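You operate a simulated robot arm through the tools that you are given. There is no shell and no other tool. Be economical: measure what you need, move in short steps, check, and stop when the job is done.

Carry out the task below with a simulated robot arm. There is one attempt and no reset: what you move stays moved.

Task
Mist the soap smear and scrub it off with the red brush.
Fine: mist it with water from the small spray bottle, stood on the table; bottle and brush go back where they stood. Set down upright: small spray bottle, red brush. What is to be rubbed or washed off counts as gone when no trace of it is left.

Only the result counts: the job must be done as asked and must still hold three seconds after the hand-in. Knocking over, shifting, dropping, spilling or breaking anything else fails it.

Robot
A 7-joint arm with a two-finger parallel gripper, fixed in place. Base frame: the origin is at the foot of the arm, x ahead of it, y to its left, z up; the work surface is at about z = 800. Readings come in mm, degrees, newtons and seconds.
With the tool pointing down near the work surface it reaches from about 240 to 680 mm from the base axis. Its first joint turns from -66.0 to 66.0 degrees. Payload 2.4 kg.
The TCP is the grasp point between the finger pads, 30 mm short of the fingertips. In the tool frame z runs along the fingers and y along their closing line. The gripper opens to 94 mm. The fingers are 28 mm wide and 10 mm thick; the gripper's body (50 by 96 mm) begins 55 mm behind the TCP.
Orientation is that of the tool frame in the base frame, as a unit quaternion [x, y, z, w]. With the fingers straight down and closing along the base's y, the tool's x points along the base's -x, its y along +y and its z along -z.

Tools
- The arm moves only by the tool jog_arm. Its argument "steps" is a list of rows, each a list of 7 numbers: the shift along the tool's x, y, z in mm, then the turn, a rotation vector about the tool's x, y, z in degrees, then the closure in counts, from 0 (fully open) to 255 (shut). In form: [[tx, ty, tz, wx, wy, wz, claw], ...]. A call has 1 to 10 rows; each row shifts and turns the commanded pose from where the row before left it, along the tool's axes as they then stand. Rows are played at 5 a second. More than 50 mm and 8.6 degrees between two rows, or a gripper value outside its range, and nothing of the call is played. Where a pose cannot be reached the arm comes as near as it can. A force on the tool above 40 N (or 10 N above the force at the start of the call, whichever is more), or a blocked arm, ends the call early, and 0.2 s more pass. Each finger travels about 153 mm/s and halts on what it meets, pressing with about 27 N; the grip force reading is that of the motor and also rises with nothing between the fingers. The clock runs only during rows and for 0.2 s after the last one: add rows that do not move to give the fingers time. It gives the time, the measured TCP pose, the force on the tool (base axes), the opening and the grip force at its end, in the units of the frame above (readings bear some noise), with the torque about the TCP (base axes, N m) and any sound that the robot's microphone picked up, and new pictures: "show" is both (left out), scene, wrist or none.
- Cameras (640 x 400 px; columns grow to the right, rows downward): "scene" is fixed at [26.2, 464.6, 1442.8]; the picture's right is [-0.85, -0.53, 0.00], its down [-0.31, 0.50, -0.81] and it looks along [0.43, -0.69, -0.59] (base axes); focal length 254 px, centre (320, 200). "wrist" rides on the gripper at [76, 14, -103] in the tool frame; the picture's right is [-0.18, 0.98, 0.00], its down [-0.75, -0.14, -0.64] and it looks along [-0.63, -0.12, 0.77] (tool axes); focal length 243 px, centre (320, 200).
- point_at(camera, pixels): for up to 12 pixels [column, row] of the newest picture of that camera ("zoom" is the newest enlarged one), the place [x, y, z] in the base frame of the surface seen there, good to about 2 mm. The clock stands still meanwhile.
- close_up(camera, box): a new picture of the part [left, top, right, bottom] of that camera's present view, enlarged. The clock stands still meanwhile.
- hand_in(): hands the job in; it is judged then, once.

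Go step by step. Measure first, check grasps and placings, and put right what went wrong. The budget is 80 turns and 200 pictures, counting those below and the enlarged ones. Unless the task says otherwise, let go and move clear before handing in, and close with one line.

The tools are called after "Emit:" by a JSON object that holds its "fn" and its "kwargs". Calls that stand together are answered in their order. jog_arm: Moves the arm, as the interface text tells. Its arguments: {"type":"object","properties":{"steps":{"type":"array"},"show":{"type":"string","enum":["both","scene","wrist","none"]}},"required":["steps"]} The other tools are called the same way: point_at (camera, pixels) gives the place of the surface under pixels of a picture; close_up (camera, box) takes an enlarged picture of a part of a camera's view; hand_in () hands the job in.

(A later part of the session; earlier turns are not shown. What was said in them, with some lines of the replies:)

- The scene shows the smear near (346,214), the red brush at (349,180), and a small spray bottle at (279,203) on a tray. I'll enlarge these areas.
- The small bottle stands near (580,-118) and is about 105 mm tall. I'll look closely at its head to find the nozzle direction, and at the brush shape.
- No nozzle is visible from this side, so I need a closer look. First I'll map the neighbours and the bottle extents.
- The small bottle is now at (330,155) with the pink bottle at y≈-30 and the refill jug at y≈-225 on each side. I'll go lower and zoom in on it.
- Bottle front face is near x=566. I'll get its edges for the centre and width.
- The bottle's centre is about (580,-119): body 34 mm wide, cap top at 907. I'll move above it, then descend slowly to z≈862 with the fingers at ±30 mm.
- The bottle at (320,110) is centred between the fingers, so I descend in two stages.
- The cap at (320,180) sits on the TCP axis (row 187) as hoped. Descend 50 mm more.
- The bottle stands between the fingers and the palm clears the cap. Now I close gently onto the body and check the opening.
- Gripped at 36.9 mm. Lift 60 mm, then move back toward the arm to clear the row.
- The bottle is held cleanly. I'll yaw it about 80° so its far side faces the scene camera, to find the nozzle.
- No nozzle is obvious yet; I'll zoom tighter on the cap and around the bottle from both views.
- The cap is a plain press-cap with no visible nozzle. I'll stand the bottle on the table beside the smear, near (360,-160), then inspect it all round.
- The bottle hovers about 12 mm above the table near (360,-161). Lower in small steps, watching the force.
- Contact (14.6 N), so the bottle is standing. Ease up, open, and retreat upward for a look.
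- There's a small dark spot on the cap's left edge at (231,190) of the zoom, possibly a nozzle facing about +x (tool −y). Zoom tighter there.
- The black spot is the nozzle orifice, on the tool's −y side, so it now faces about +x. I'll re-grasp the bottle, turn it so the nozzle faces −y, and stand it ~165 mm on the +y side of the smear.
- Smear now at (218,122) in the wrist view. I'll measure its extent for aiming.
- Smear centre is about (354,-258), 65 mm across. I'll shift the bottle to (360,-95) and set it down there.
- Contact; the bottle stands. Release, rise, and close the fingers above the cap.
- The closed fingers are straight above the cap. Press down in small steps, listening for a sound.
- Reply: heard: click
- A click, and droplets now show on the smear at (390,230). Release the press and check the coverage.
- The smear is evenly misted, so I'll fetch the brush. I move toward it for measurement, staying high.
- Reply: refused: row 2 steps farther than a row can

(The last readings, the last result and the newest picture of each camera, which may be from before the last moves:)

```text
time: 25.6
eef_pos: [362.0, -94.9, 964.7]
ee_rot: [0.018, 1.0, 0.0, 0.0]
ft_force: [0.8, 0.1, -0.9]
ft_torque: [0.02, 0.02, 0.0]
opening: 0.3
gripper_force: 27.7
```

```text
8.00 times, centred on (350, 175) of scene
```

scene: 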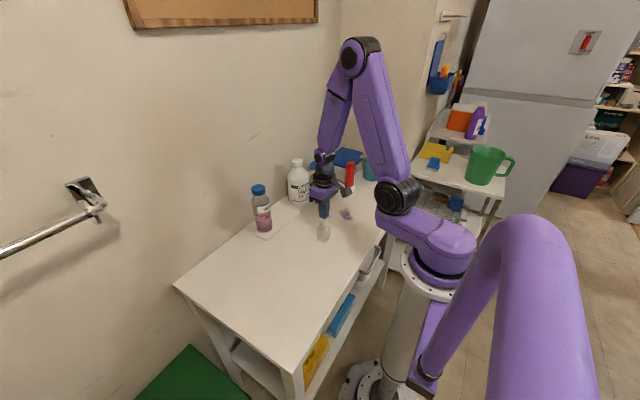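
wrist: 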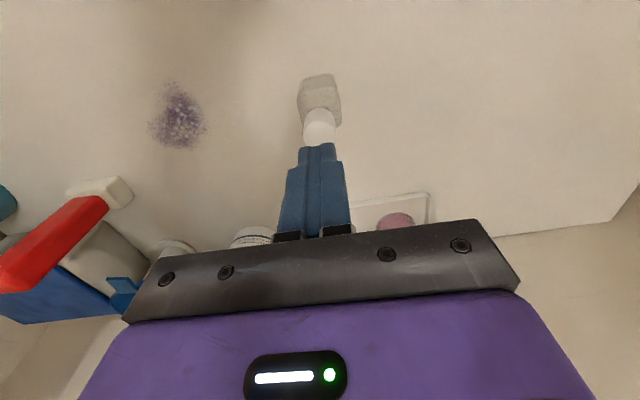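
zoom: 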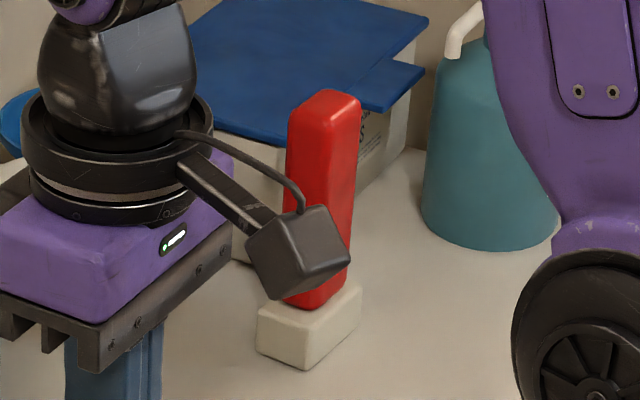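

Emit:
{"fn": "jog_arm", "kwargs": {"steps": [[0, 0, -48, 0, 0, 0, 255], [0, -25, -40, 0, 0, 0, 0], [0, -45, 0, 0, 0, 0, 0], [0, -45, 0, 0, 0, 0, 0], [0, -45, 0, 0, 0, 0, 0], [10, -45, 0, 0, 0, -2, 0], [10, -40, 0, 0, 0, 0, 0], [0, -20, 0, 0, 0, 0, 0], [0, 0, 0, 0, 0, 0, 0]]}}

Emit:
{"fn": "close_up", "kwargs": {"camera": "wrist", "box": [220, 60, 420, 220]}}

```text
time: 27.6
eef_pos: [333.6, -358.7, 1051.0]
ee_rot: [0.0, 1.0, 0.0, 0.0]
ft_force: [0.2, -0.5, 0.1]
ft_torque: [0.01, -0.04, -0.01]
opening: 94.1
gripper_force: 0.0
```

scene: 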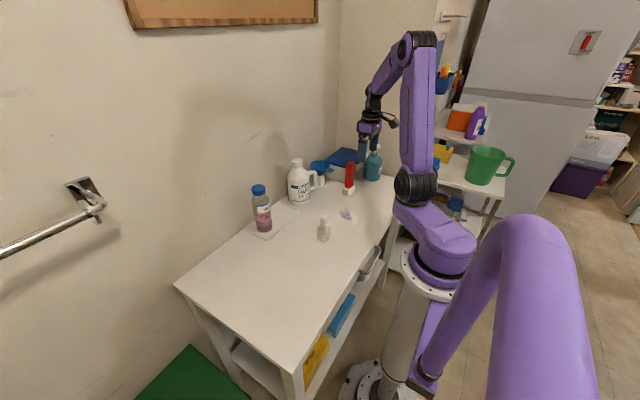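
wrist: 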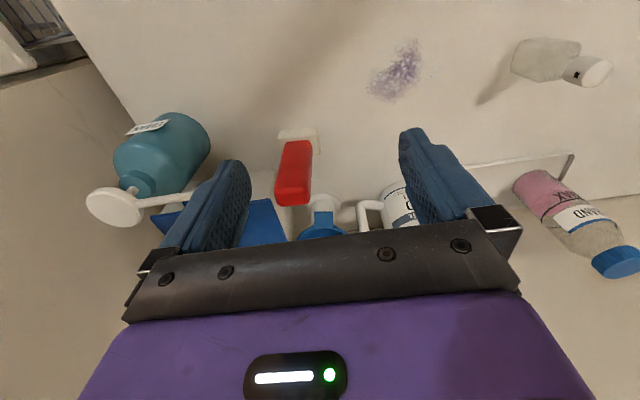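

```text
2.50 times, centred on (320, 140) of wrist
```

zoom: 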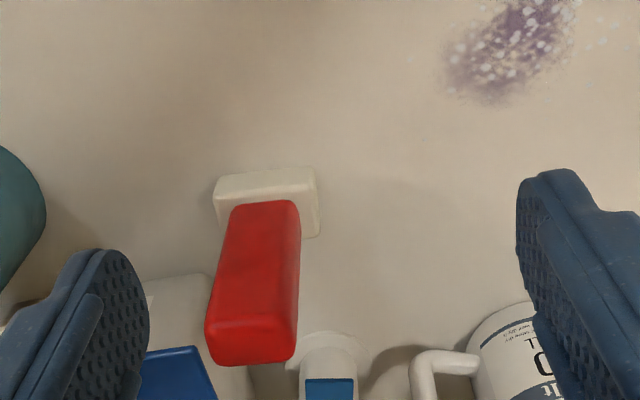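

The brush is clear now. Measure the handle's top, faces and the block's corners.

Emit:
{"fn": "point_at", "kwargs": {"camera": "zoom", "pixels": [[212, 325], [290, 320], [222, 360], [288, 356], [240, 210], [293, 206], [265, 260], [217, 200], [312, 188], [318, 232], [220, 188], [308, 172]]}}

Emit:
{"fn": "point_at", "kwargs": {"camera": "scene", "pixels": [[344, 194], [351, 195], [354, 190], [348, 164], [353, 164], [346, 185]]}}

```text
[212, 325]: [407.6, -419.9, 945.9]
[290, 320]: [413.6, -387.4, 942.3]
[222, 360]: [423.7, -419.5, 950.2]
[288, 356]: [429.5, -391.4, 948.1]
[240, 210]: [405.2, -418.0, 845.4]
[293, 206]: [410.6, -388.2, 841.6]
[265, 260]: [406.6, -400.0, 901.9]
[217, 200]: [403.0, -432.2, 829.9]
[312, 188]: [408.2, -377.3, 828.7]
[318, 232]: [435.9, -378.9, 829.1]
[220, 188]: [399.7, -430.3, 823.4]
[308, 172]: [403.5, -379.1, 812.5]
```

```text
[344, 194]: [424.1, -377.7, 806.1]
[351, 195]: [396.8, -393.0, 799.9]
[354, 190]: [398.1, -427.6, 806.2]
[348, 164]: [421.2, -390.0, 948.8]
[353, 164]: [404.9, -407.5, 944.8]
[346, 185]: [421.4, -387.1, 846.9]
```

Handle centre is about (419,-404), 32 mm wide along y, top at 950, yawed about 7°. I move above it, then verify.

Emit:
{"fn": "jog_arm", "kwargs": {"steps": [[-30, -15, 0, 0, 0, 0, 60], [-30, -15, 0, 0, 0, 0, 60], [-25, -15, 0, 0, 0, 0, 60], [0, 0, 0, 0, 0, 7, 60], [0, 0, 40, 0, 0, 0, 60], [0, 0, 0, 0, 0, 0, 60]]}}

Emit:
{"fn": "close_up", "kwargs": {"camera": "wrist", "box": [220, 60, 420, 240]}}

```text
time: 29.0
eef_pos: [418.5, -405.2, 1009.9]
ee_rot: [0.061, 0.998, -0.001, 0.0]
ft_force: [0.3, -0.1, 0.8]
ft_torque: [0.01, 0.0, -0.01]
opening: 72.0
gripper_force: 0.1
```

scene: 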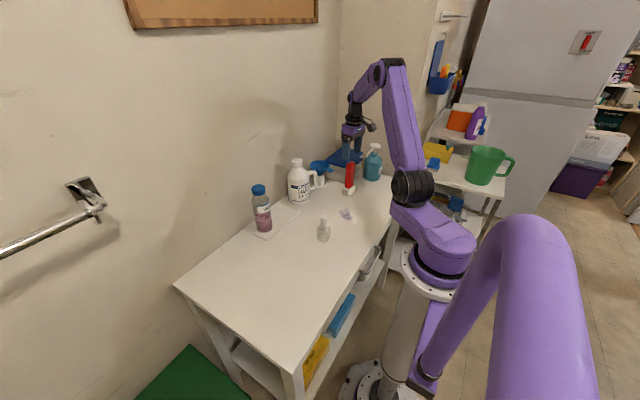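
wrist: 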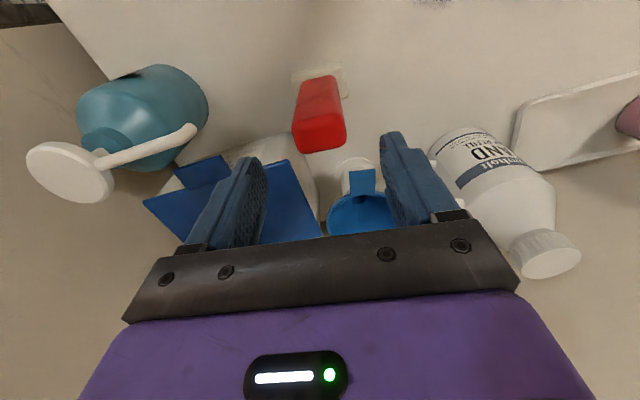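

```text
2.22 times, centred on (320, 150) of wrist
```

zoom: 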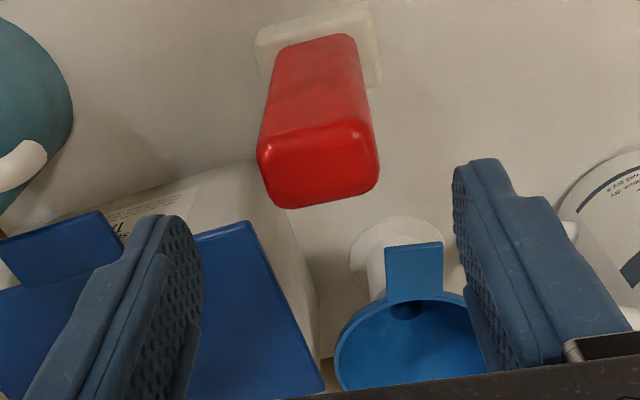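

The handle top projects right on the TCP axis (320,135) and the yaw matches. Descend to z≈905 and grip.

Emit:
{"fn": "jog_arm", "kwargs": {"steps": [[0, 0, 40, 0, 0, 0, 60], [0, 0, 40, 0, 0, 0, 60], [0, 0, 15, 0, 0, 0, 60], [0, 0, 9, 0, 0, 0, 60], [0, 0, 0, 0, 0, 0, 60]]}}

Emit:
{"fn": "close_up", "kwargs": {"camera": "scene", "box": [310, 130, 400, 210]}}

```text
time: 30.2
eef_pos: [418.1, -403.5, 906.0]
ee_rot: [0.061, 0.998, -0.001, -0.001]
ft_force: [-0.7, 0.6, 0.4]
ft_torque: [0.01, 0.02, 0.03]
opening: 71.7
gripper_force: 0.0
```

scene: 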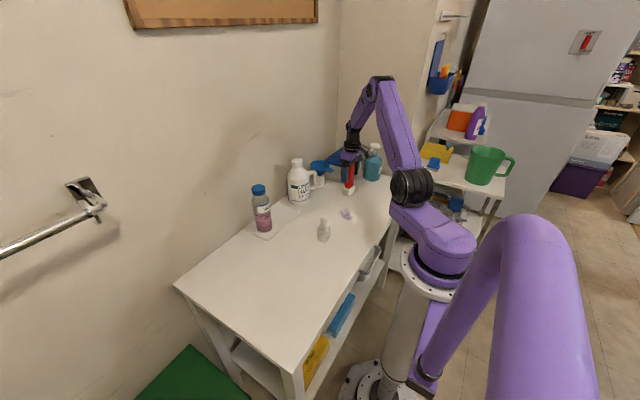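
wrist: 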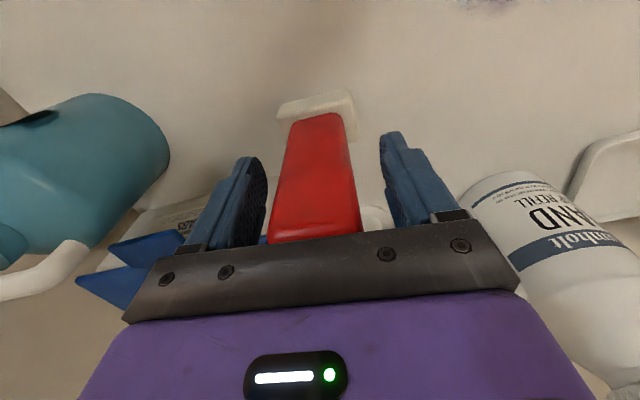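

```text
5.00 times, centred on (355, 170) of scene
```

zoom: 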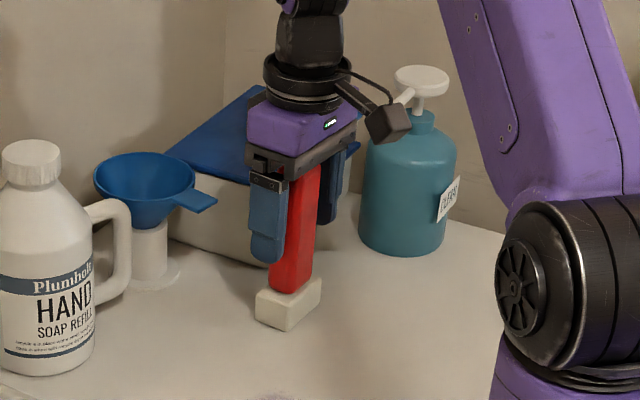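

Handle is between the fingers. Close, then lift a bit.

Emit:
{"fn": "jog_arm", "kwargs": {"steps": [[0, 0, 0, 0, 0, 0, 130], [0, 0, 0, 0, 0, 0, 255], [0, 0, 0, 0, 0, 0, 255], [0, 0, 0, 0, 0, 0, 255]], "show": "none"}}

Emit:
{"fn": "jog_arm", "kwargs": {"steps": [[0, 0, -10, 0, 0, 0, 255], [0, 0, -20, 0, 0, 0, 255], [0, 0, 0, 0, 0, 0, 255]]}}

```text
time: 31.2
eef_pos: [417.9, -404.2, 906.1]
ee_rot: [0.06, 0.998, 0.0, 0.0]
ft_force: [-0.6, 0.3, 0.0]
ft_torque: [0.02, 0.01, -0.02]
opening: 44.0
gripper_force: 27.2
```

```text
time: 32.0
eef_pos: [417.1, -406.7, 937.1]
ee_rot: [0.06, 0.998, 0.0, 0.0]
ft_force: [-0.2, 0.1, -1.4]
ft_torque: [-0.01, -0.02, -0.01]
opening: 44.0
gripper_force: 26.7
```

scene: 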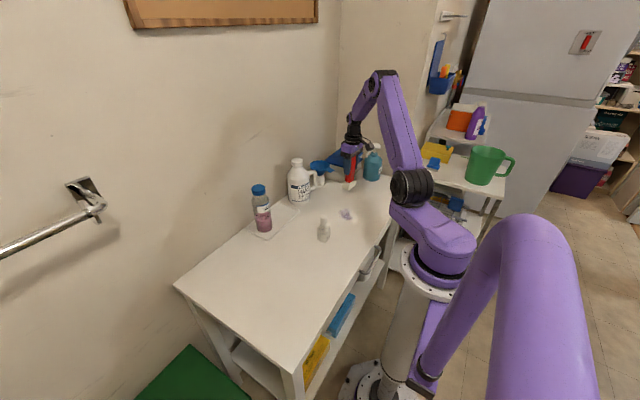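
wrist: 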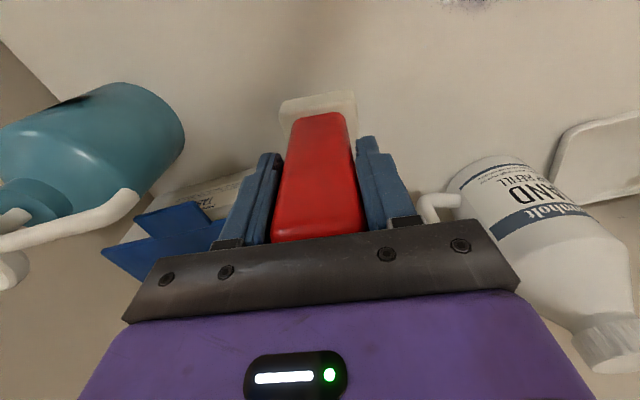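

It lifted, but the 44 mm opening exceeds the 32 mm handle width I measured. I'll check the grip closely.

Emit:
{"fn": "close_up", "kwargs": {"camera": "wrist", "box": [230, 80, 410, 250]}}

Emit:
{"fn": "close_up", "kwargs": {"camera": "scene", "box": [325, 130, 385, 200]}}

```text
2.35 times, centred on (320, 165) of wrist
```

zoom: 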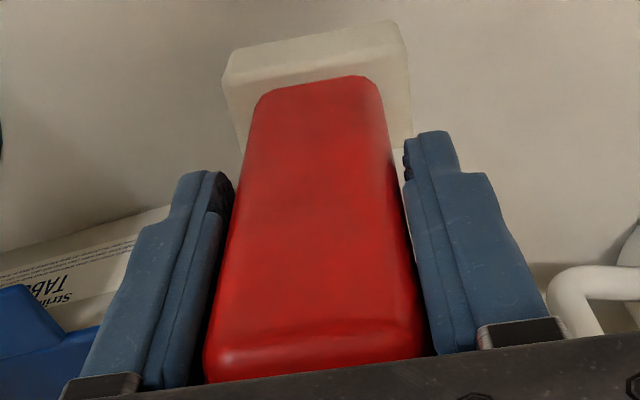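

```text
5.71 times, centred on (355, 165) of scene
```

zoom: 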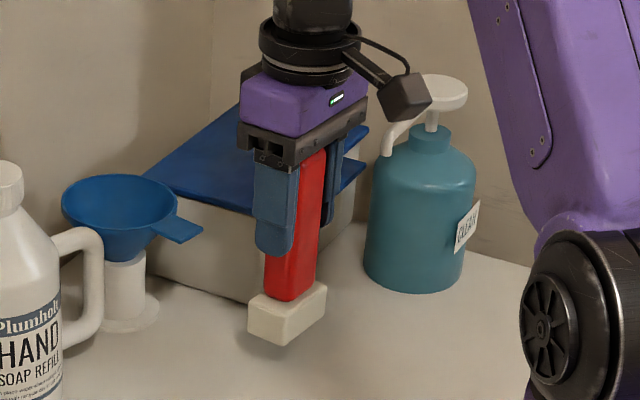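

The brush is held upright and secure. Carry it over the smear at (354,-258) and square up the yaw.

Emit:
{"fn": "jog_arm", "kwargs": {"steps": [[20, 35, 0, 0, 0, 0, 255], [20, 35, 0, 0, 0, 0, 255], [20, 35, 0, 0, 0, 0, 255], [20, 35, 0, 0, 0, 0, 255], [0, 0, 0, 0, 0, -7, 255], [0, 0, 20, 0, 0, 0, 255], [0, 0, 6, 0, 0, 0, 255], [0, 0, 0, 0, 0, 0, 255]]}}

Emit:
{"fn": "close_up", "kwargs": {"camera": "scene", "box": [315, 170, 385, 240]}}

```text
time: 33.8
eef_pos: [355.2, -255.7, 912.1]
ee_rot: [0.0, 1.0, 0.0, 0.001]
ft_force: [-0.2, 0.2, -1.6]
ft_torque: [-0.03, 0.02, -0.01]
opening: 43.8
gripper_force: 27.0
```

scene: 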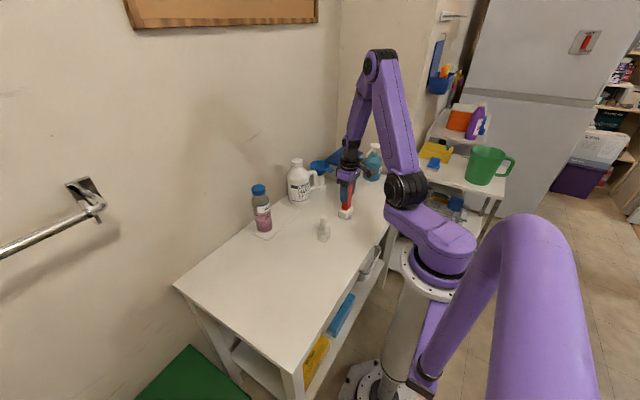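
wrist: 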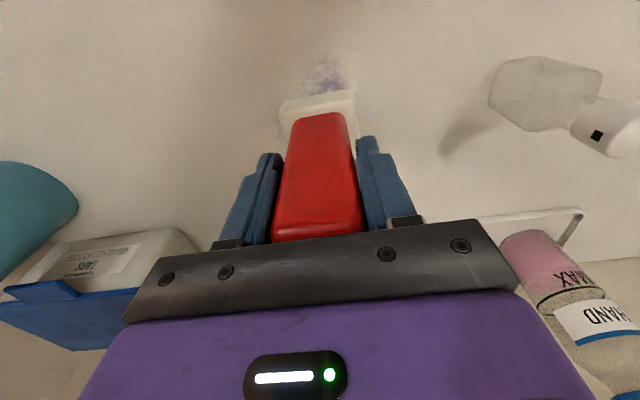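

```text
5.71 times, centred on (350, 205) of scene
```

zoom: 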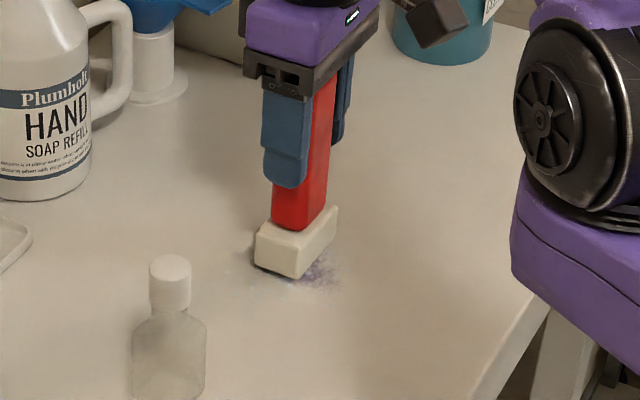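

Nozzle is visible facing the smear, and the brush hovers over it. Lower to light contact.

Emit:
{"fn": "jog_arm", "kwargs": {"steps": [[0, 0, 4, 0, 0, 0, 255], [0, 0, 1.5, 0, 0, 0, 255], [0, 0, 1, 0, 0, 0, 255], [0, 0, 0, 0, 0, 0, 255]], "show": "none"}}

```text
time: 34.8
eef_pos: [355.6, -255.8, 905.3]
ee_rot: [0.0, 1.0, 0.0, 0.002]
ft_force: [-1.6, 0.8, 22.3]
ft_torque: [0.11, 0.08, 0.01]
opening: 44.0
gripper_force: 26.7
```

Contact at 22 N. Ease slightly and scrub with x strokes in one lane first.

Emit:
{"fn": "jog_arm", "kwargs": {"steps": [[0, 0, -0.7, 0, 0, 0, 255], [15, 0, 0, 0, 0, 0, 255], [20, 0, 0, 0, 0, 0, 255], [-20, 0, 0, 0, 0, 0, 255], [-20, 0, 0, 0, 0, 0, 255], [-20, 0, 0, 0, 0, 0, 255], [-15, 0, 0, 0, 0, 0, 255], [20, 0, 0, 0, 0, 0, 255], [20, 0, 0, 0, 0, 0, 255], [0, 0, 0, 0, 0, 0, 255]]}}

```text
time: 37.0
eef_pos: [356.8, -255.6, 905.8]
ee_rot: [0.0, 1.0, 0.0, 0.001]
ft_force: [1.1, 0.0, -2.0]
ft_torque: [-0.03, -0.01, 0.01]
opening: 43.8
gripper_force: 26.8
```

scene: 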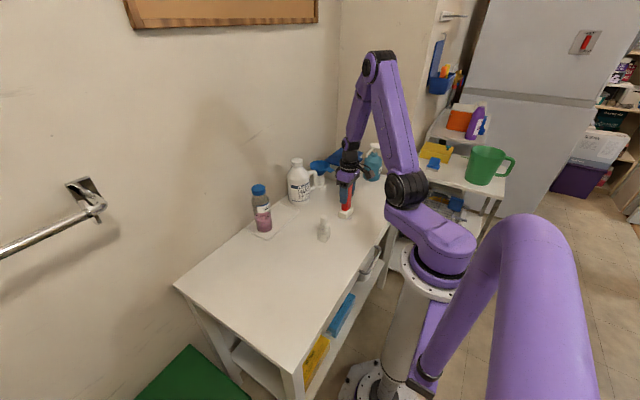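
wrist: 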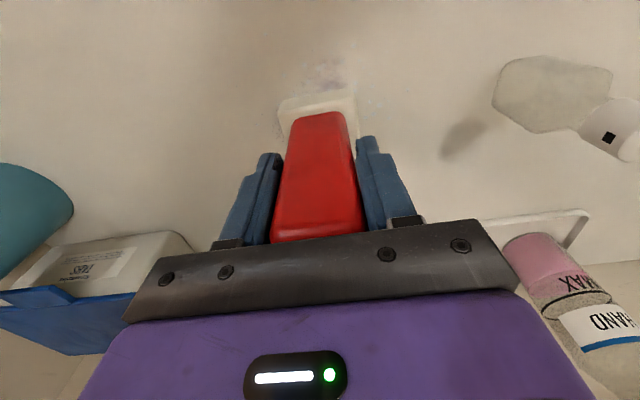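

The smear already faded (325,75), but contact is now lost. Press down 0.8 mm and scrub the +y lane.

Emit:
{"fn": "jog_arm", "kwargs": {"steps": [[0, 10, 0.8, 0, 0, 0, 255], [18, 0, 0, 0, 0, 0, 255], [20, 0, 0, 0, 0, 0, 255], [-20, 0, 0, 0, 0, 0, 255], [-20, 0, 0, 0, 0, 0, 255], [-20, 0, 0, 0, 0, 0, 255], [-18, 0, 0, 0, 0, 0, 255], [20, 0, 0, 0, 0, 0, 255], [20, 0, 0, 0, 0, 0, 255], [0, 0, 0, 0, 0, 0, 255]], "show": "none"}}

Emit:
{"fn": "jog_arm", "kwargs": {"steps": [[0, -20, 0, 0, 0, 0, 255], [18, 0, 0, 0, 0, 0, 255], [20, 0, 0, 0, 0, 0, 255], [-20, 0, 0, 0, 0, 0, 255], [-20, 0, 0, 0, 0, 0, 255], [-20, 0, 0, 0, 0, 0, 255], [-18, 0, 0, 0, 0, 0, 255], [20, 0, 0, 0, 0, 0, 255], [20, 0, 0, 0, 0, 0, 255], [0, 0, 0, 0, 0, 0, 255]]}}

```text
time: 39.2
eef_pos: [356.1, -245.1, 904.5]
ee_rot: [0.001, 1.0, 0.0, 0.001]
ft_force: [-0.3, -0.1, -0.7]
ft_torque: [-0.03, 0.0, 0.04]
opening: 43.9
gripper_force: 27.3
```

```text
time: 41.4
eef_pos: [354.1, -266.2, 905.3]
ee_rot: [0.001, 1.0, 0.001, 0.0]
ft_force: [0.1, 0.1, -1.3]
ft_torque: [0.01, 0.01, 0.04]
opening: 43.8
gripper_force: 27.1
```

scene: 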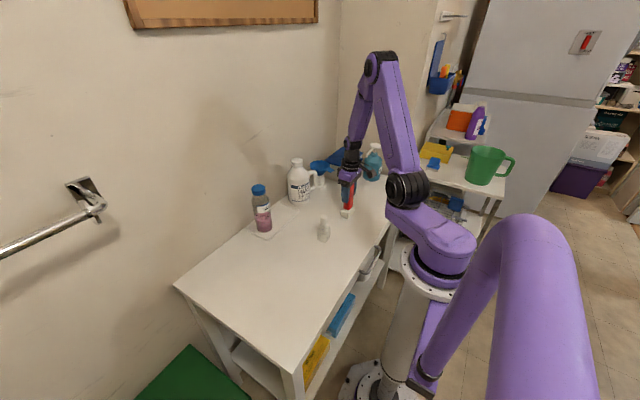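
wrist: 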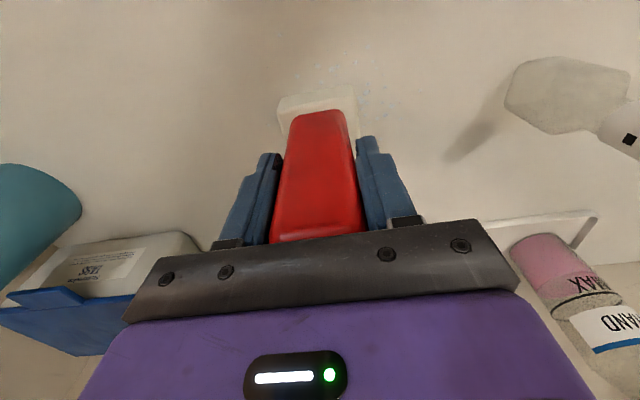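

Purple is mostly gone. Lift and shift aside to inspect for residue.

Emit:
{"fn": "jog_arm", "kwargs": {"steps": [[0, 0, -30, 0, 0, 0, 255], [0, -40, -10, 0, 0, 0, 255], [0, -40, 0, 0, 0, 0, 255], [0, 0, 0, 0, 0, 0, 255]]}}

Emit:
{"fn": "close_up", "kwargs": {"camera": "scene", "box": [325, 195, 365, 235]}}

Emit:
{"fn": "close_up", "kwargs": {"camera": "wrist", "box": [320, 30, 460, 130]}}

```text
time: 42.4
eef_pos: [356.3, -346.6, 946.5]
ee_rot: [0.0, 1.0, 0.0, 0.001]
ft_force: [-0.9, -0.9, -0.9]
ft_torque: [-0.01, -0.04, 0.0]
opening: 43.8
gripper_force: 27.0
```

scene: 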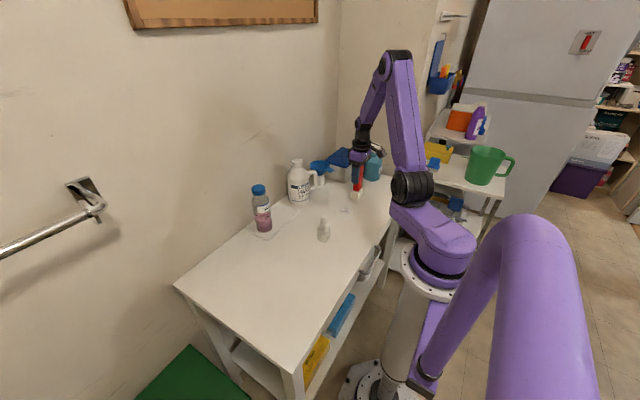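
wrist: 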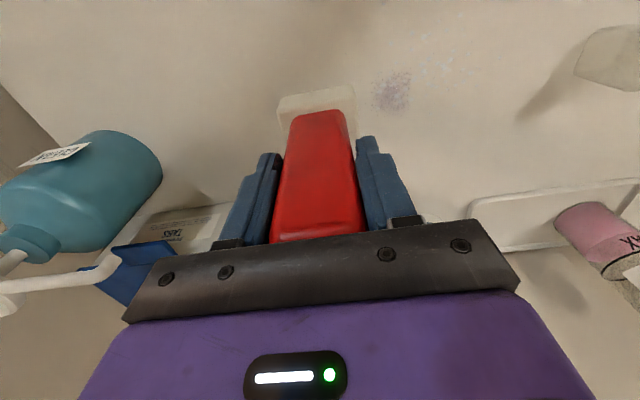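

```text
10.00 times, centred on (345, 215) of scene
```

zoom: 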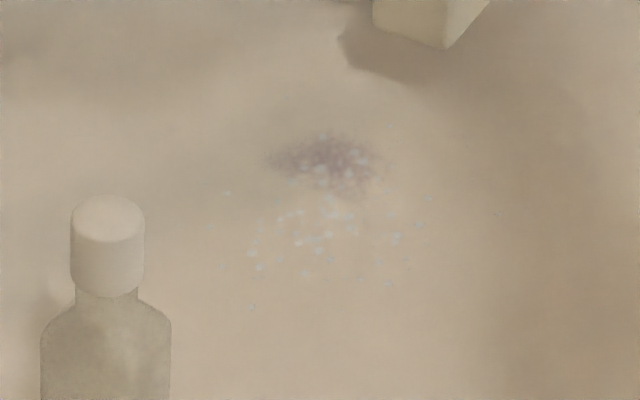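

```text
4.00 times, centred on (390, 80) of wrist
```

zoom: 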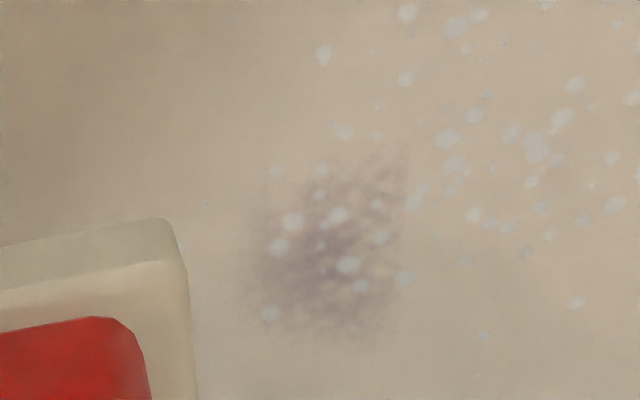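

A faint residue remains on the −y part of the smear. Measure it and scrub again with proper contact.

Emit:
{"fn": "point_at", "kwargs": {"camera": "zoom", "pixels": [[320, 250], [250, 250], [405, 250], [390, 150], [320, 340]]}}

Emit:
{"fn": "jog_arm", "kwargs": {"steps": [[0, 35, 0, 0, 0, 0, 255], [0, 35, 0, 0, 0, 0, 255], [0, 0, 36, 0, 0, 0, 255], [0, 0, 4, 0, 0, 0, 255], [0, 0, 1.5, 0, 0, 0, 255], [0, 0, 0, 0, 0, 0, 255]], "show": "none"}}

```text
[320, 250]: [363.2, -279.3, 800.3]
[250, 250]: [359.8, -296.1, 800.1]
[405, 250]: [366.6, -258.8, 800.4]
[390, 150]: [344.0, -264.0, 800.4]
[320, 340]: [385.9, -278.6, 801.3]
```

```text
time: 43.8
eef_pos: [357.2, -276.1, 903.5]
ee_rot: [0.0, 1.0, 0.0, 0.002]
ft_force: [-1.8, 8.0, 22.5]
ft_torque: [0.25, -0.22, 0.07]
opening: 43.8
gripper_force: 27.1
```

Contact at 22 N over the residue. Scrub it with x strokes.

Emit:
{"fn": "jog_arm", "kwargs": {"steps": [[15, 0, 0, 0, 0, 0, 255], [15, 0, 0, 0, 0, 0, 255], [-20, 0, 0, 0, 0, 0, 255], [-20, 0, 0, 0, 0, 0, 255], [-20, 0, 0, 0, 0, 0, 255], [-15, 0, 0, 0, 0, 0, 255], [20, 0, 0, 0, 0, 0, 255], [20, 0, 0, 0, 0, 0, 255], [20, 0, 0, 0, 0, 0, 255], [0, 0, 0, 0, 0, 0, 255]], "show": "none"}}

Emit:
{"fn": "jog_arm", "kwargs": {"steps": [[0, -12, 0.5, 0, 0, 0, 255], [-20, 0, 0, 0, 0, 0, 255], [-20, 0, 0, 0, 0, 0, 255], [-20, 0, 0, 0, 0, 0, 255], [20, 0, 0, 0, 0, 0, 255], [20, 0, 0, 0, 0, 0, 255], [20, 0, 0, 0, 0, 0, 255], [-15, 0, 0, 0, 0, 0, 255], [0, 15, 0, 0, 0, 0, 255], [0, 0, 0, 0, 0, 0, 255]], "show": "none"}}

Emit:
{"fn": "jog_arm", "kwargs": {"steps": [[0, 0, -30, 0, 0, 0, 255], [0, -40, -10, 0, 0, 0, 255], [0, -40, 0, 0, 0, 0, 255], [0, 0, 0, 0, 0, 0, 255]]}}

Emit:
{"fn": "close_up", "kwargs": {"camera": "scene", "box": [325, 195, 365, 235]}}

Emit:
{"fn": "close_up", "kwargs": {"camera": "wrist", "box": [320, 20, 480, 130]}}

```text
time: 46.0
eef_pos: [341.1, -276.3, 903.9]
ee_rot: [0.0, 1.0, 0.001, 0.0]
ft_force: [1.1, -0.7, -1.1]
ft_torque: [0.02, -0.03, 0.0]
opening: 43.7
gripper_force: 27.1
```

```text
time: 48.2
eef_pos: [355.4, -273.2, 903.3]
ee_rot: [0.001, 1.0, 0.001, 0.0]
ft_force: [-0.3, -0.1, -0.5]
ft_torque: [0.05, 0.0, -0.02]
opening: 43.7
gripper_force: 27.4
```

```text
time: 49.2
eef_pos: [354.8, -352.3, 943.9]
ee_rot: [0.0, 1.0, 0.0, 0.001]
ft_force: [0.3, 0.7, -1.0]
ft_torque: [0.01, 0.01, -0.06]
opening: 43.7
gripper_force: 27.1
```

scene: 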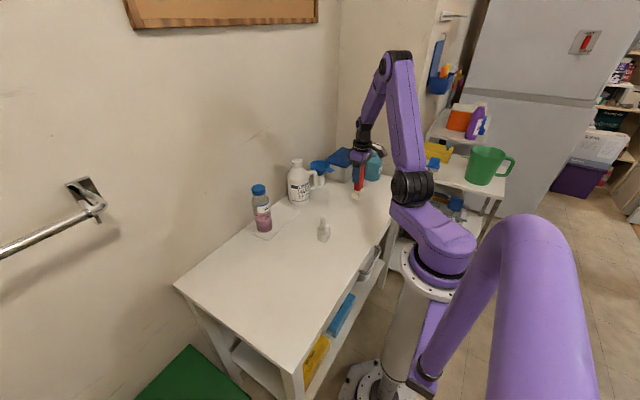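
wrist: 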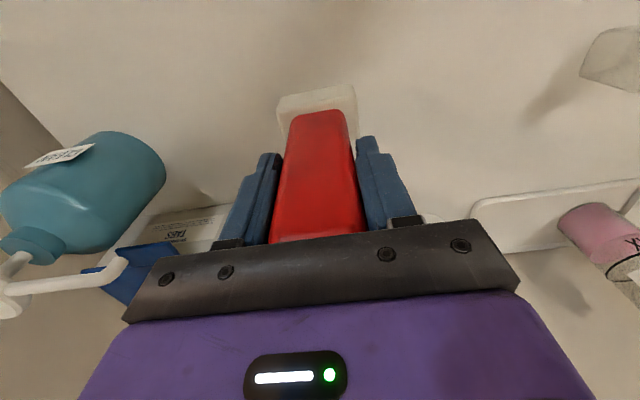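

```text
10.00 times, centred on (345, 215) of scene
```

zoom: 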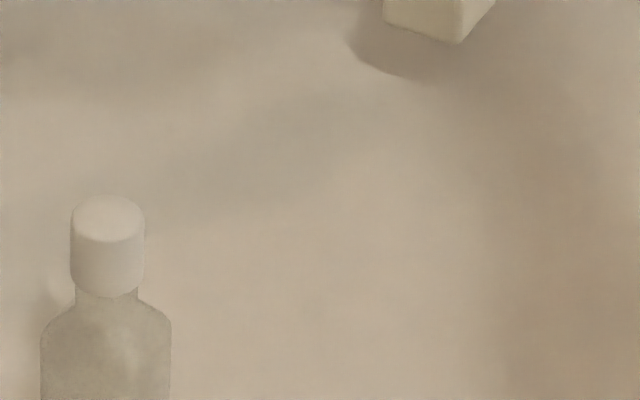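

```text
3.64 times, centred on (400, 75) of wrist
```

zoom: 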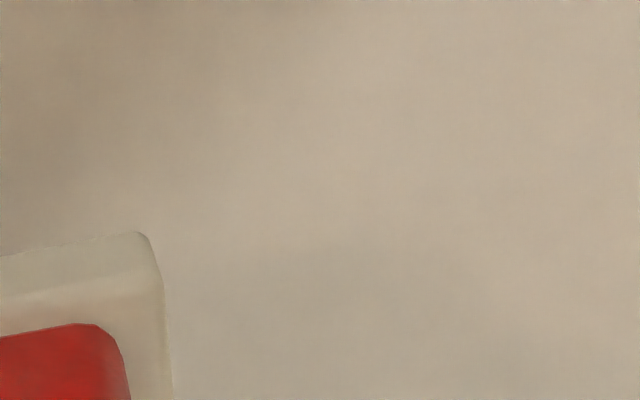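

The smear and droplets are completely gone. Return the brush to (418,-404) with the original 7° yaw.

Emit:
{"fn": "jog_arm", "kwargs": {"steps": [[-21, -17, 0, 0, 0, 0, 255], [-21, -17, 0, 0, 0, 0, 255], [-21, -18, 0, 0, 0, 0, 255], [0, 0, 0, 0, 0, 6.9, 255], [0, 0, 25, 0, 0, 0, 255], [0, 0, 8, 0, 0, 0, 255], [0, 0, 0, 0, 0, 0, 255]]}}

Emit:
{"fn": "close_up", "kwargs": {"camera": "scene", "box": [325, 140, 385, 200]}}

```text
time: 50.8
eef_pos: [419.2, -404.3, 911.6]
ee_rot: [0.061, 0.998, 0.0, 0.001]
ft_force: [0.3, -0.4, -1.4]
ft_torque: [-0.02, -0.03, 0.04]
opening: 43.8
gripper_force: 26.6
```

scene: 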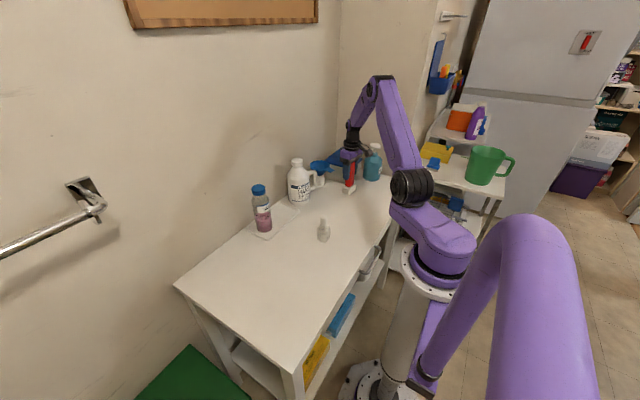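
wrist: 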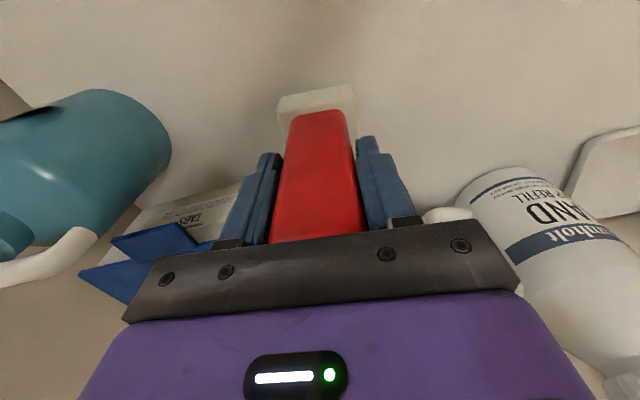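

```text
6.67 times, centred on (355, 170) of scene
```

zoom: 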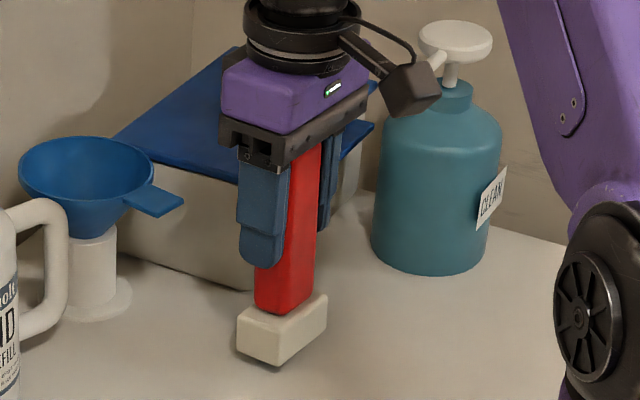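

The brush is above its spot, upright. Lower to contact.

Emit:
{"fn": "jog_arm", "kwargs": {"steps": [[0, 0, 5, 0, 0, 0, 255], [0, 0, 2, 0, 0, 0, 255], [0, 0, 1, 0, 0, 0, 255], [0, 0, 0, 0, 0, 0, 255]], "show": "none"}}

```text
time: 51.8
eef_pos: [418.4, -404.9, 902.6]
ee_rot: [0.061, 0.998, 0.001, 0.001]
ft_force: [-0.3, 0.8, 2.2]
ft_torque: [0.04, -0.07, 0.02]
opening: 44.0
gripper_force: 27.0
```

Light contact. Open slowly and rise vertically.

Emit:
{"fn": "jog_arm", "kwargs": {"steps": [[0, 0, 0.4, 0, 0, 0, 255], [0, 0, 0, 0, 0, 0, 110], [0, 0, 0, 0, 0, 0, 60], [0, 0, 0, 0, 0, 0, 60], [0, 0, -20, 0, 0, 0, 60], [0, 0, -40, 0, 0, 0, 60], [0, 0, -48, 0, 0, 0, 60], [0, 0, -40, 0, 0, 0, 60], [0, 0, 0, 0, 0, 0, 60]]}}

Emit:
{"fn": "close_up", "kwargs": {"camera": "scene", "box": [325, 150, 375, 200]}}

Emit:
{"fn": "point_at", "kwargs": {"camera": "scene", "pixels": [[344, 194], [351, 195], [354, 190], [348, 164], [353, 164], [346, 185]]}}

```text
time: 53.8
eef_pos: [420.0, -404.7, 1048.6]
ee_rot: [0.06, 0.998, 0.0, 0.0]
ft_force: [-0.2, -0.3, 0.7]
ft_torque: [0.0, 0.03, -0.03]
opening: 72.0
gripper_force: 0.1
```

scene: 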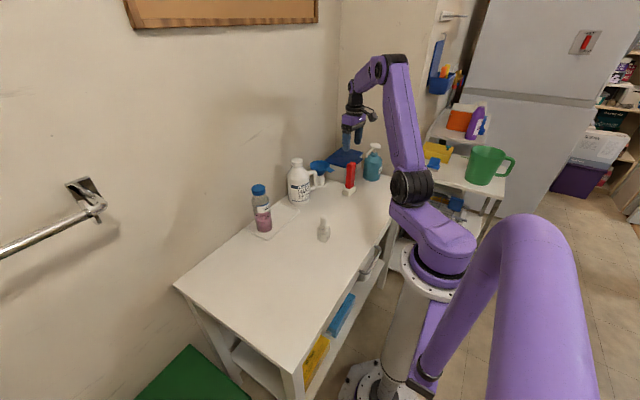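
wrist: 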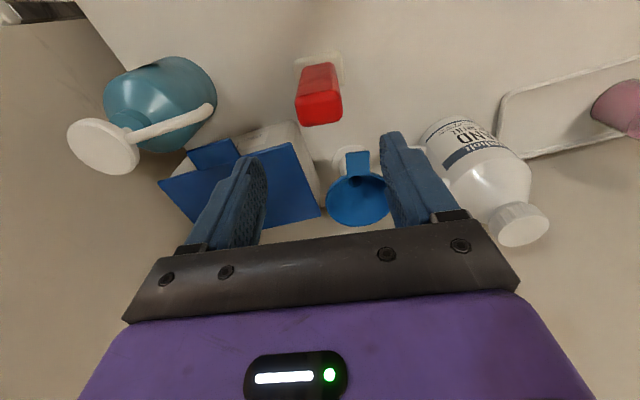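

```text
8.00 times, centred on (350, 175) of scene
```

zoom: 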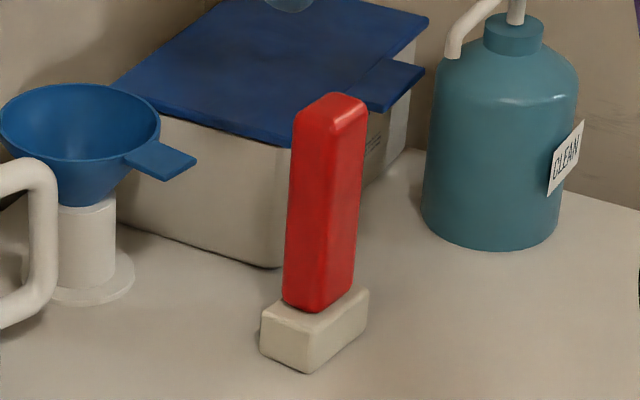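

```text
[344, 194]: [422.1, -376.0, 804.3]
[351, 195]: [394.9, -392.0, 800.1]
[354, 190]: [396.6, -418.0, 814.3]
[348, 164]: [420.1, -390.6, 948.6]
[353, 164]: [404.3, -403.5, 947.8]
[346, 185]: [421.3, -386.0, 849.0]
```

The brush stands upright in its old spot to within about 3 mm. Now go above the spray bottle at (360,-95).

Emit:
{"fn": "jog_arm", "kwargs": {"steps": [[0, 0, 0, 0, 0, -4.8, 60], [8.9, 38.4, 0, 0, 0, 0, 90], [8.9, 38.4, 0, 0, 0, 0, 90], [8.9, 38.4, 0, 0, 0, 0, 90], [8.9, 38.4, 0, 0, 0, 0, 90], [8.9, 38.4, 0, 0, 0, 0, 90], [8.9, 38.4, 0, 0, 0, 0, 90], [8.9, 38.4, 0, 0, 0, 0, 90], [8.7, 38.4, 0, 0, 0, 0, 90], [0, 0, 0, 0, 0, 0, 90]], "show": "none"}}

Emit:
{"fn": "jog_arm", "kwargs": {"steps": [[0, 0, 45, 0, 0, 0, 90], [0, 0, 40, 0, 0, 0, 90], [0, 0, 0, 0, 0, 0, 90]]}}

```text
time: 56.0
eef_pos: [358.6, -93.4, 1048.0]
ee_rot: [0.019, 1.0, 0.0, 0.002]
ft_force: [-0.1, 0.1, -0.7]
ft_torque: [0.02, 0.02, 0.0]
opening: 60.9
gripper_force: 0.0
```

```text
time: 56.8
eef_pos: [359.5, -94.5, 963.6]
ee_rot: [0.019, 1.0, 0.0, 0.001]
ft_force: [0.5, -0.8, -0.1]
ft_torque: [-0.02, 0.0, 0.03]
opening: 60.6
gripper_force: 0.0
```

scene: 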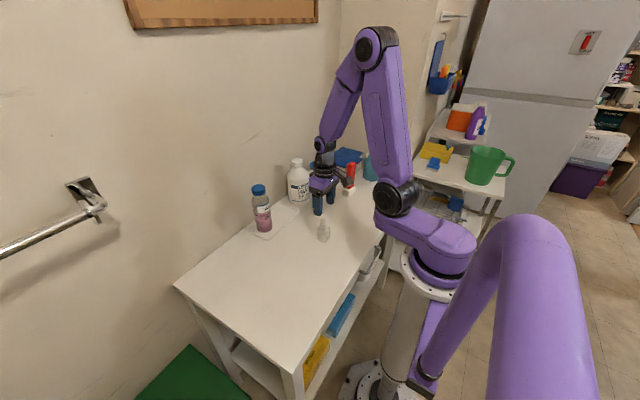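
wrist: 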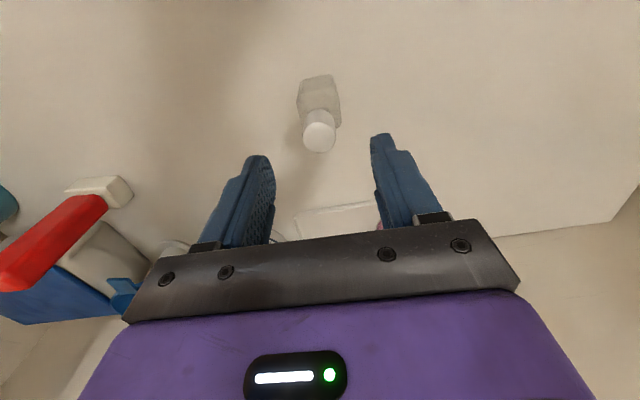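

The bottle (320,115) is centred. Descend, grip and lift.

Emit:
{"fn": "jog_arm", "kwargs": {"steps": [[0, 0, 40, 0, 0, 0, 90], [0, 0, 35, 0, 0, 0, 90], [0, 0, 18, 0, 0, 0, 90], [0, 0, 8, 0, 0, 0, 90], [0, 0, 0, 0, 0, 0, 130], [0, 0, 0, 0, 0, 0, 200], [0, 0, 0, 0, 0, 0, 200], [0, 0, 0, 0, 0, 0, 200], [0, 0, -20, 0, 0, 0, 200], [0, 0, -40, 0, 0, 0, 200]], "show": "none"}}

Emit:
{"fn": "jog_arm", "kwargs": {"steps": [[0, 0, -20, 0, 0, 1, 200], [0, 0, 0, 0, 0, 0, 200]]}}

```text
time: 59.0
eef_pos: [362.0, -94.0, 924.0]
ee_rot: [0.018, 1.0, 0.0, 0.0]
ft_force: [0.6, 1.0, -0.9]
ft_torque: [0.02, -0.03, -0.02]
opening: 36.6
gripper_force: 27.2
```

```text
time: 59.6
eef_pos: [361.0, -94.5, 942.8]
ee_rot: [0.028, 1.0, 0.0, -0.001]
ft_force: [0.2, 0.0, -1.6]
ft_torque: [-0.02, 0.0, 0.01]
opening: 36.6
gripper_force: 27.1
```

scene: 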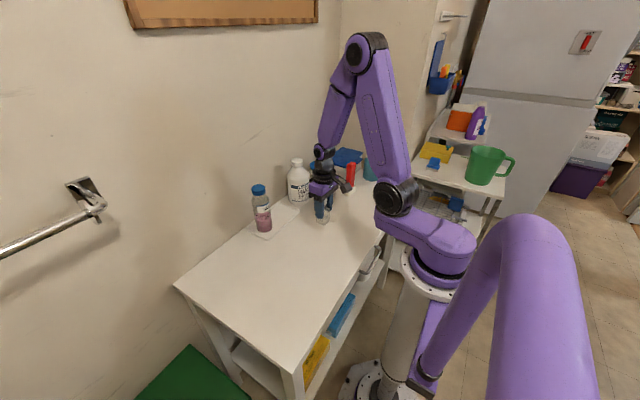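
wrist: 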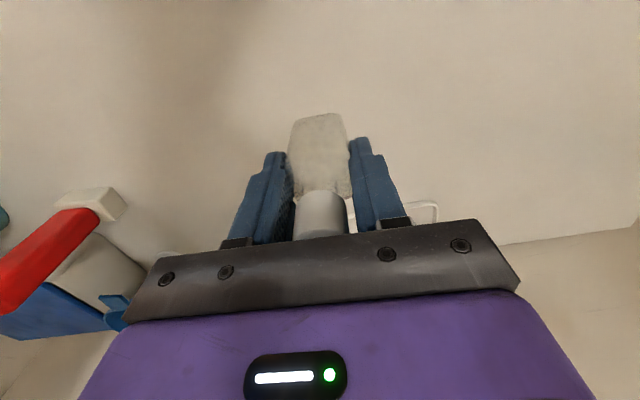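

Bottle held at 36.6 mm. Carry it back over the tray toward (580,-119.5).

Emit:
{"fn": "jog_arm", "kwargs": {"steps": [[-36.7, -4.4, 0, 0, 0, 0, 200], [-36.7, -4.5, 0, 0, 0, 0, 200], [-36.7, -4.5, 0, 0, 0, 0, 200], [-36.7, 0, 0, 0, 0, 0, 200], [-36.7, 0, 0, 0, 0, 0, 200], [-36.7, 0, 0, 0, 0, 0, 200], [0, 0, 0, 0, 0, 0, 200], [0, 0, 0, 0, 0, 0, 200]]}}

```text
time: 61.4
eef_pos: [580.2, -120.8, 943.1]
ee_rot: [0.028, 1.0, 0.0, -0.001]
ft_force: [-0.1, -0.5, -1.7]
ft_torque: [-0.02, -0.02, 0.01]
opening: 36.9
gripper_force: 26.8
```

scene: 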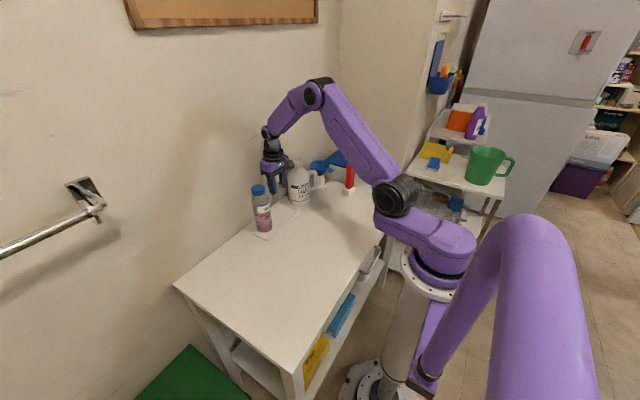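
wrist: 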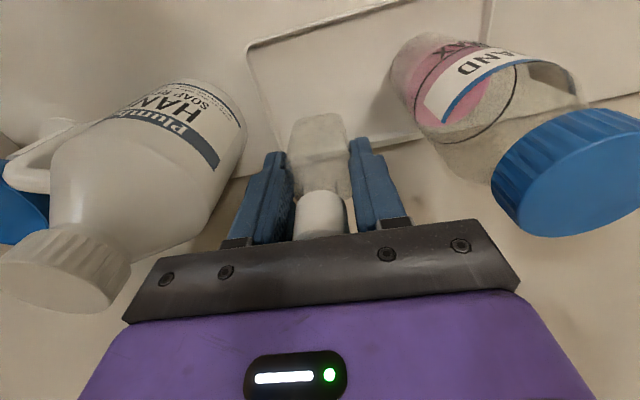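

At the spot. Lower most of the way, then feel for contact.

Emit:
{"fn": "jog_arm", "kwargs": {"steps": [[0, 1, 30, 0, 0, 0, 200], [0, 0, 25, 0, 0, 0, 200], [0, 0, 14, 0, 0, 0, 200], [0, 0, 5, 0, 0, 0, 200], [0, 0, 2, 0, 0, 0, 200], [0, 0, 0, 0, 0, 0, 200]], "show": "wrist"}}

```text
time: 62.8
eef_pos: [578.3, -120.0, 867.5]
ee_rot: [0.026, 1.0, 0.0, 0.0]
ft_force: [-0.3, 0.6, -1.4]
ft_torque: [-0.02, 0.0, 0.01]
opening: 36.6
gripper_force: 27.0
```

wrist: 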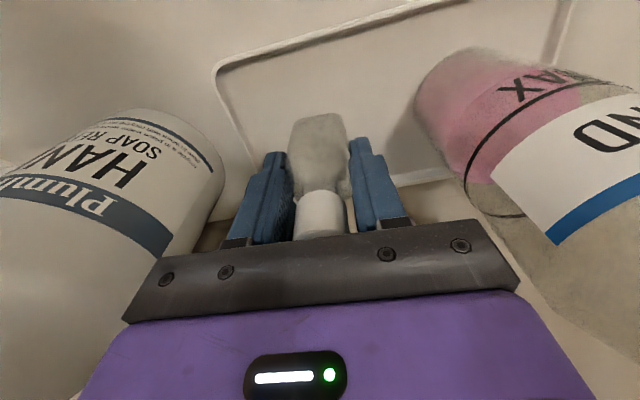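

Emit:
{"fn": "jog_arm", "kwargs": {"steps": [[0, 0, 1, 0, 0, 0, 200], [0, 0, 1, 0, 0, 0, 200], [0, 0, 0, 0, 0, 0, 200]], "show": "none"}}

```text
time: 63.6
eef_pos: [578.5, -120.8, 866.3]
ee_rot: [0.027, 1.0, 0.0, 0.001]
ft_force: [-5.3, 2.9, 22.8]
ft_torque: [0.06, 0.21, 0.03]
opening: 36.5
gripper_force: 27.1
```

Contact with the tray. Ease up, open and retreat straight up.

Emit:
{"fn": "jog_arm", "kwargs": {"steps": [[0, 0, -1, 0, 0, 0, 200], [0, 0, 0, 0, 0, 0, 150], [0, 0, 0, 0, 0, 0, 90], [0, 0, 0, 0, 0, 0, 90], [0, 0, -20, 0, 0, 0, 90], [0, 0, -40, 0, 0, 0, 90], [0, 0, -45, 0, 0, 0, 90], [0, 0, -45, 0, 0, 0, 90], [40, 0, 0, 0, 0, 0, 90], [40, 0, -20, 0, 0, 0, 90]]}}

Emit:
{"fn": "close_up", "kwargs": {"camera": "scene", "box": [230, 130, 400, 250]}}

Emit:
{"fn": "close_up", "kwargs": {"camera": "scene", "box": [262, 183, 302, 223]}}

```text
time: 65.8
eef_pos: [497.8, -116.5, 1037.5]
ee_rot: [0.028, 1.0, -0.001, 0.0]
ft_force: [-0.5, 0.1, 0.3]
ft_torque: [-0.04, 0.03, -0.01]
opening: 61.0
gripper_force: 0.0
```

scene: 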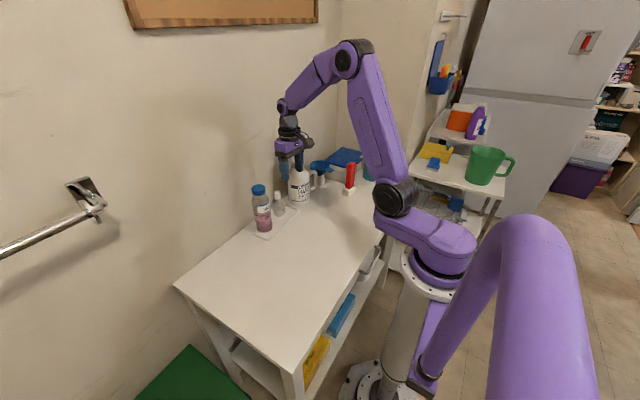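
wrist: 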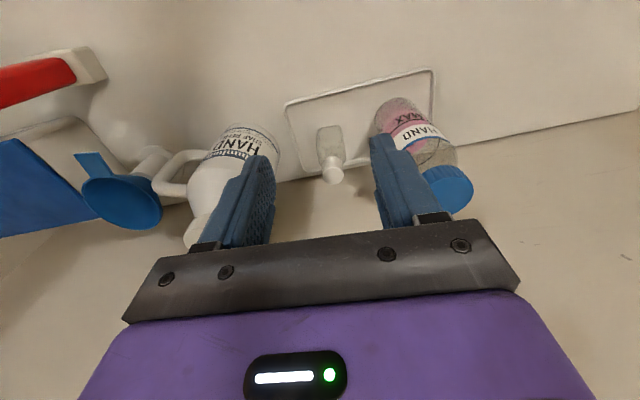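

```text
3.33 times, centred on (315, 190) of scene
```

zoom: 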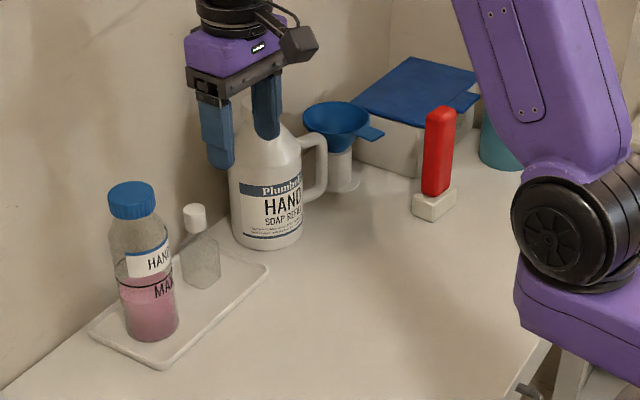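

```text
10.00 times, centred on (282, 203) of scene
```

zoom: 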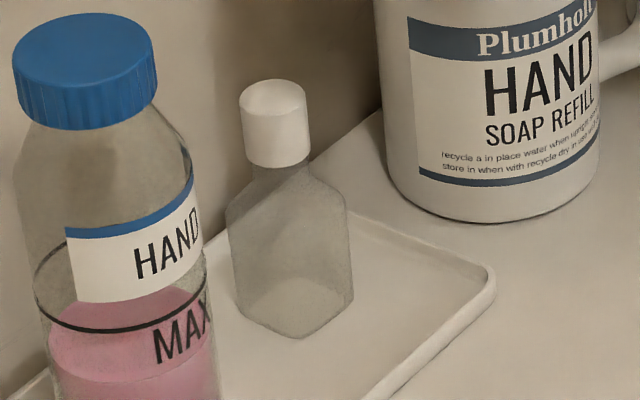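

The bottle is back exactly where it stood. The brush is upright at its spot, the table is clean, and the gripper is empty and clear, so I'm handing in.

Emit:
{"fn": "hand_in", "kwargs": {}}

```text
The job is handed in.
```

The soap smear was misted with one press of the spray bottle and scrubbed off, with no trace visible. The spray bottle is back in place on its tray, and the brush is upright within about 3 mm of where it stood.
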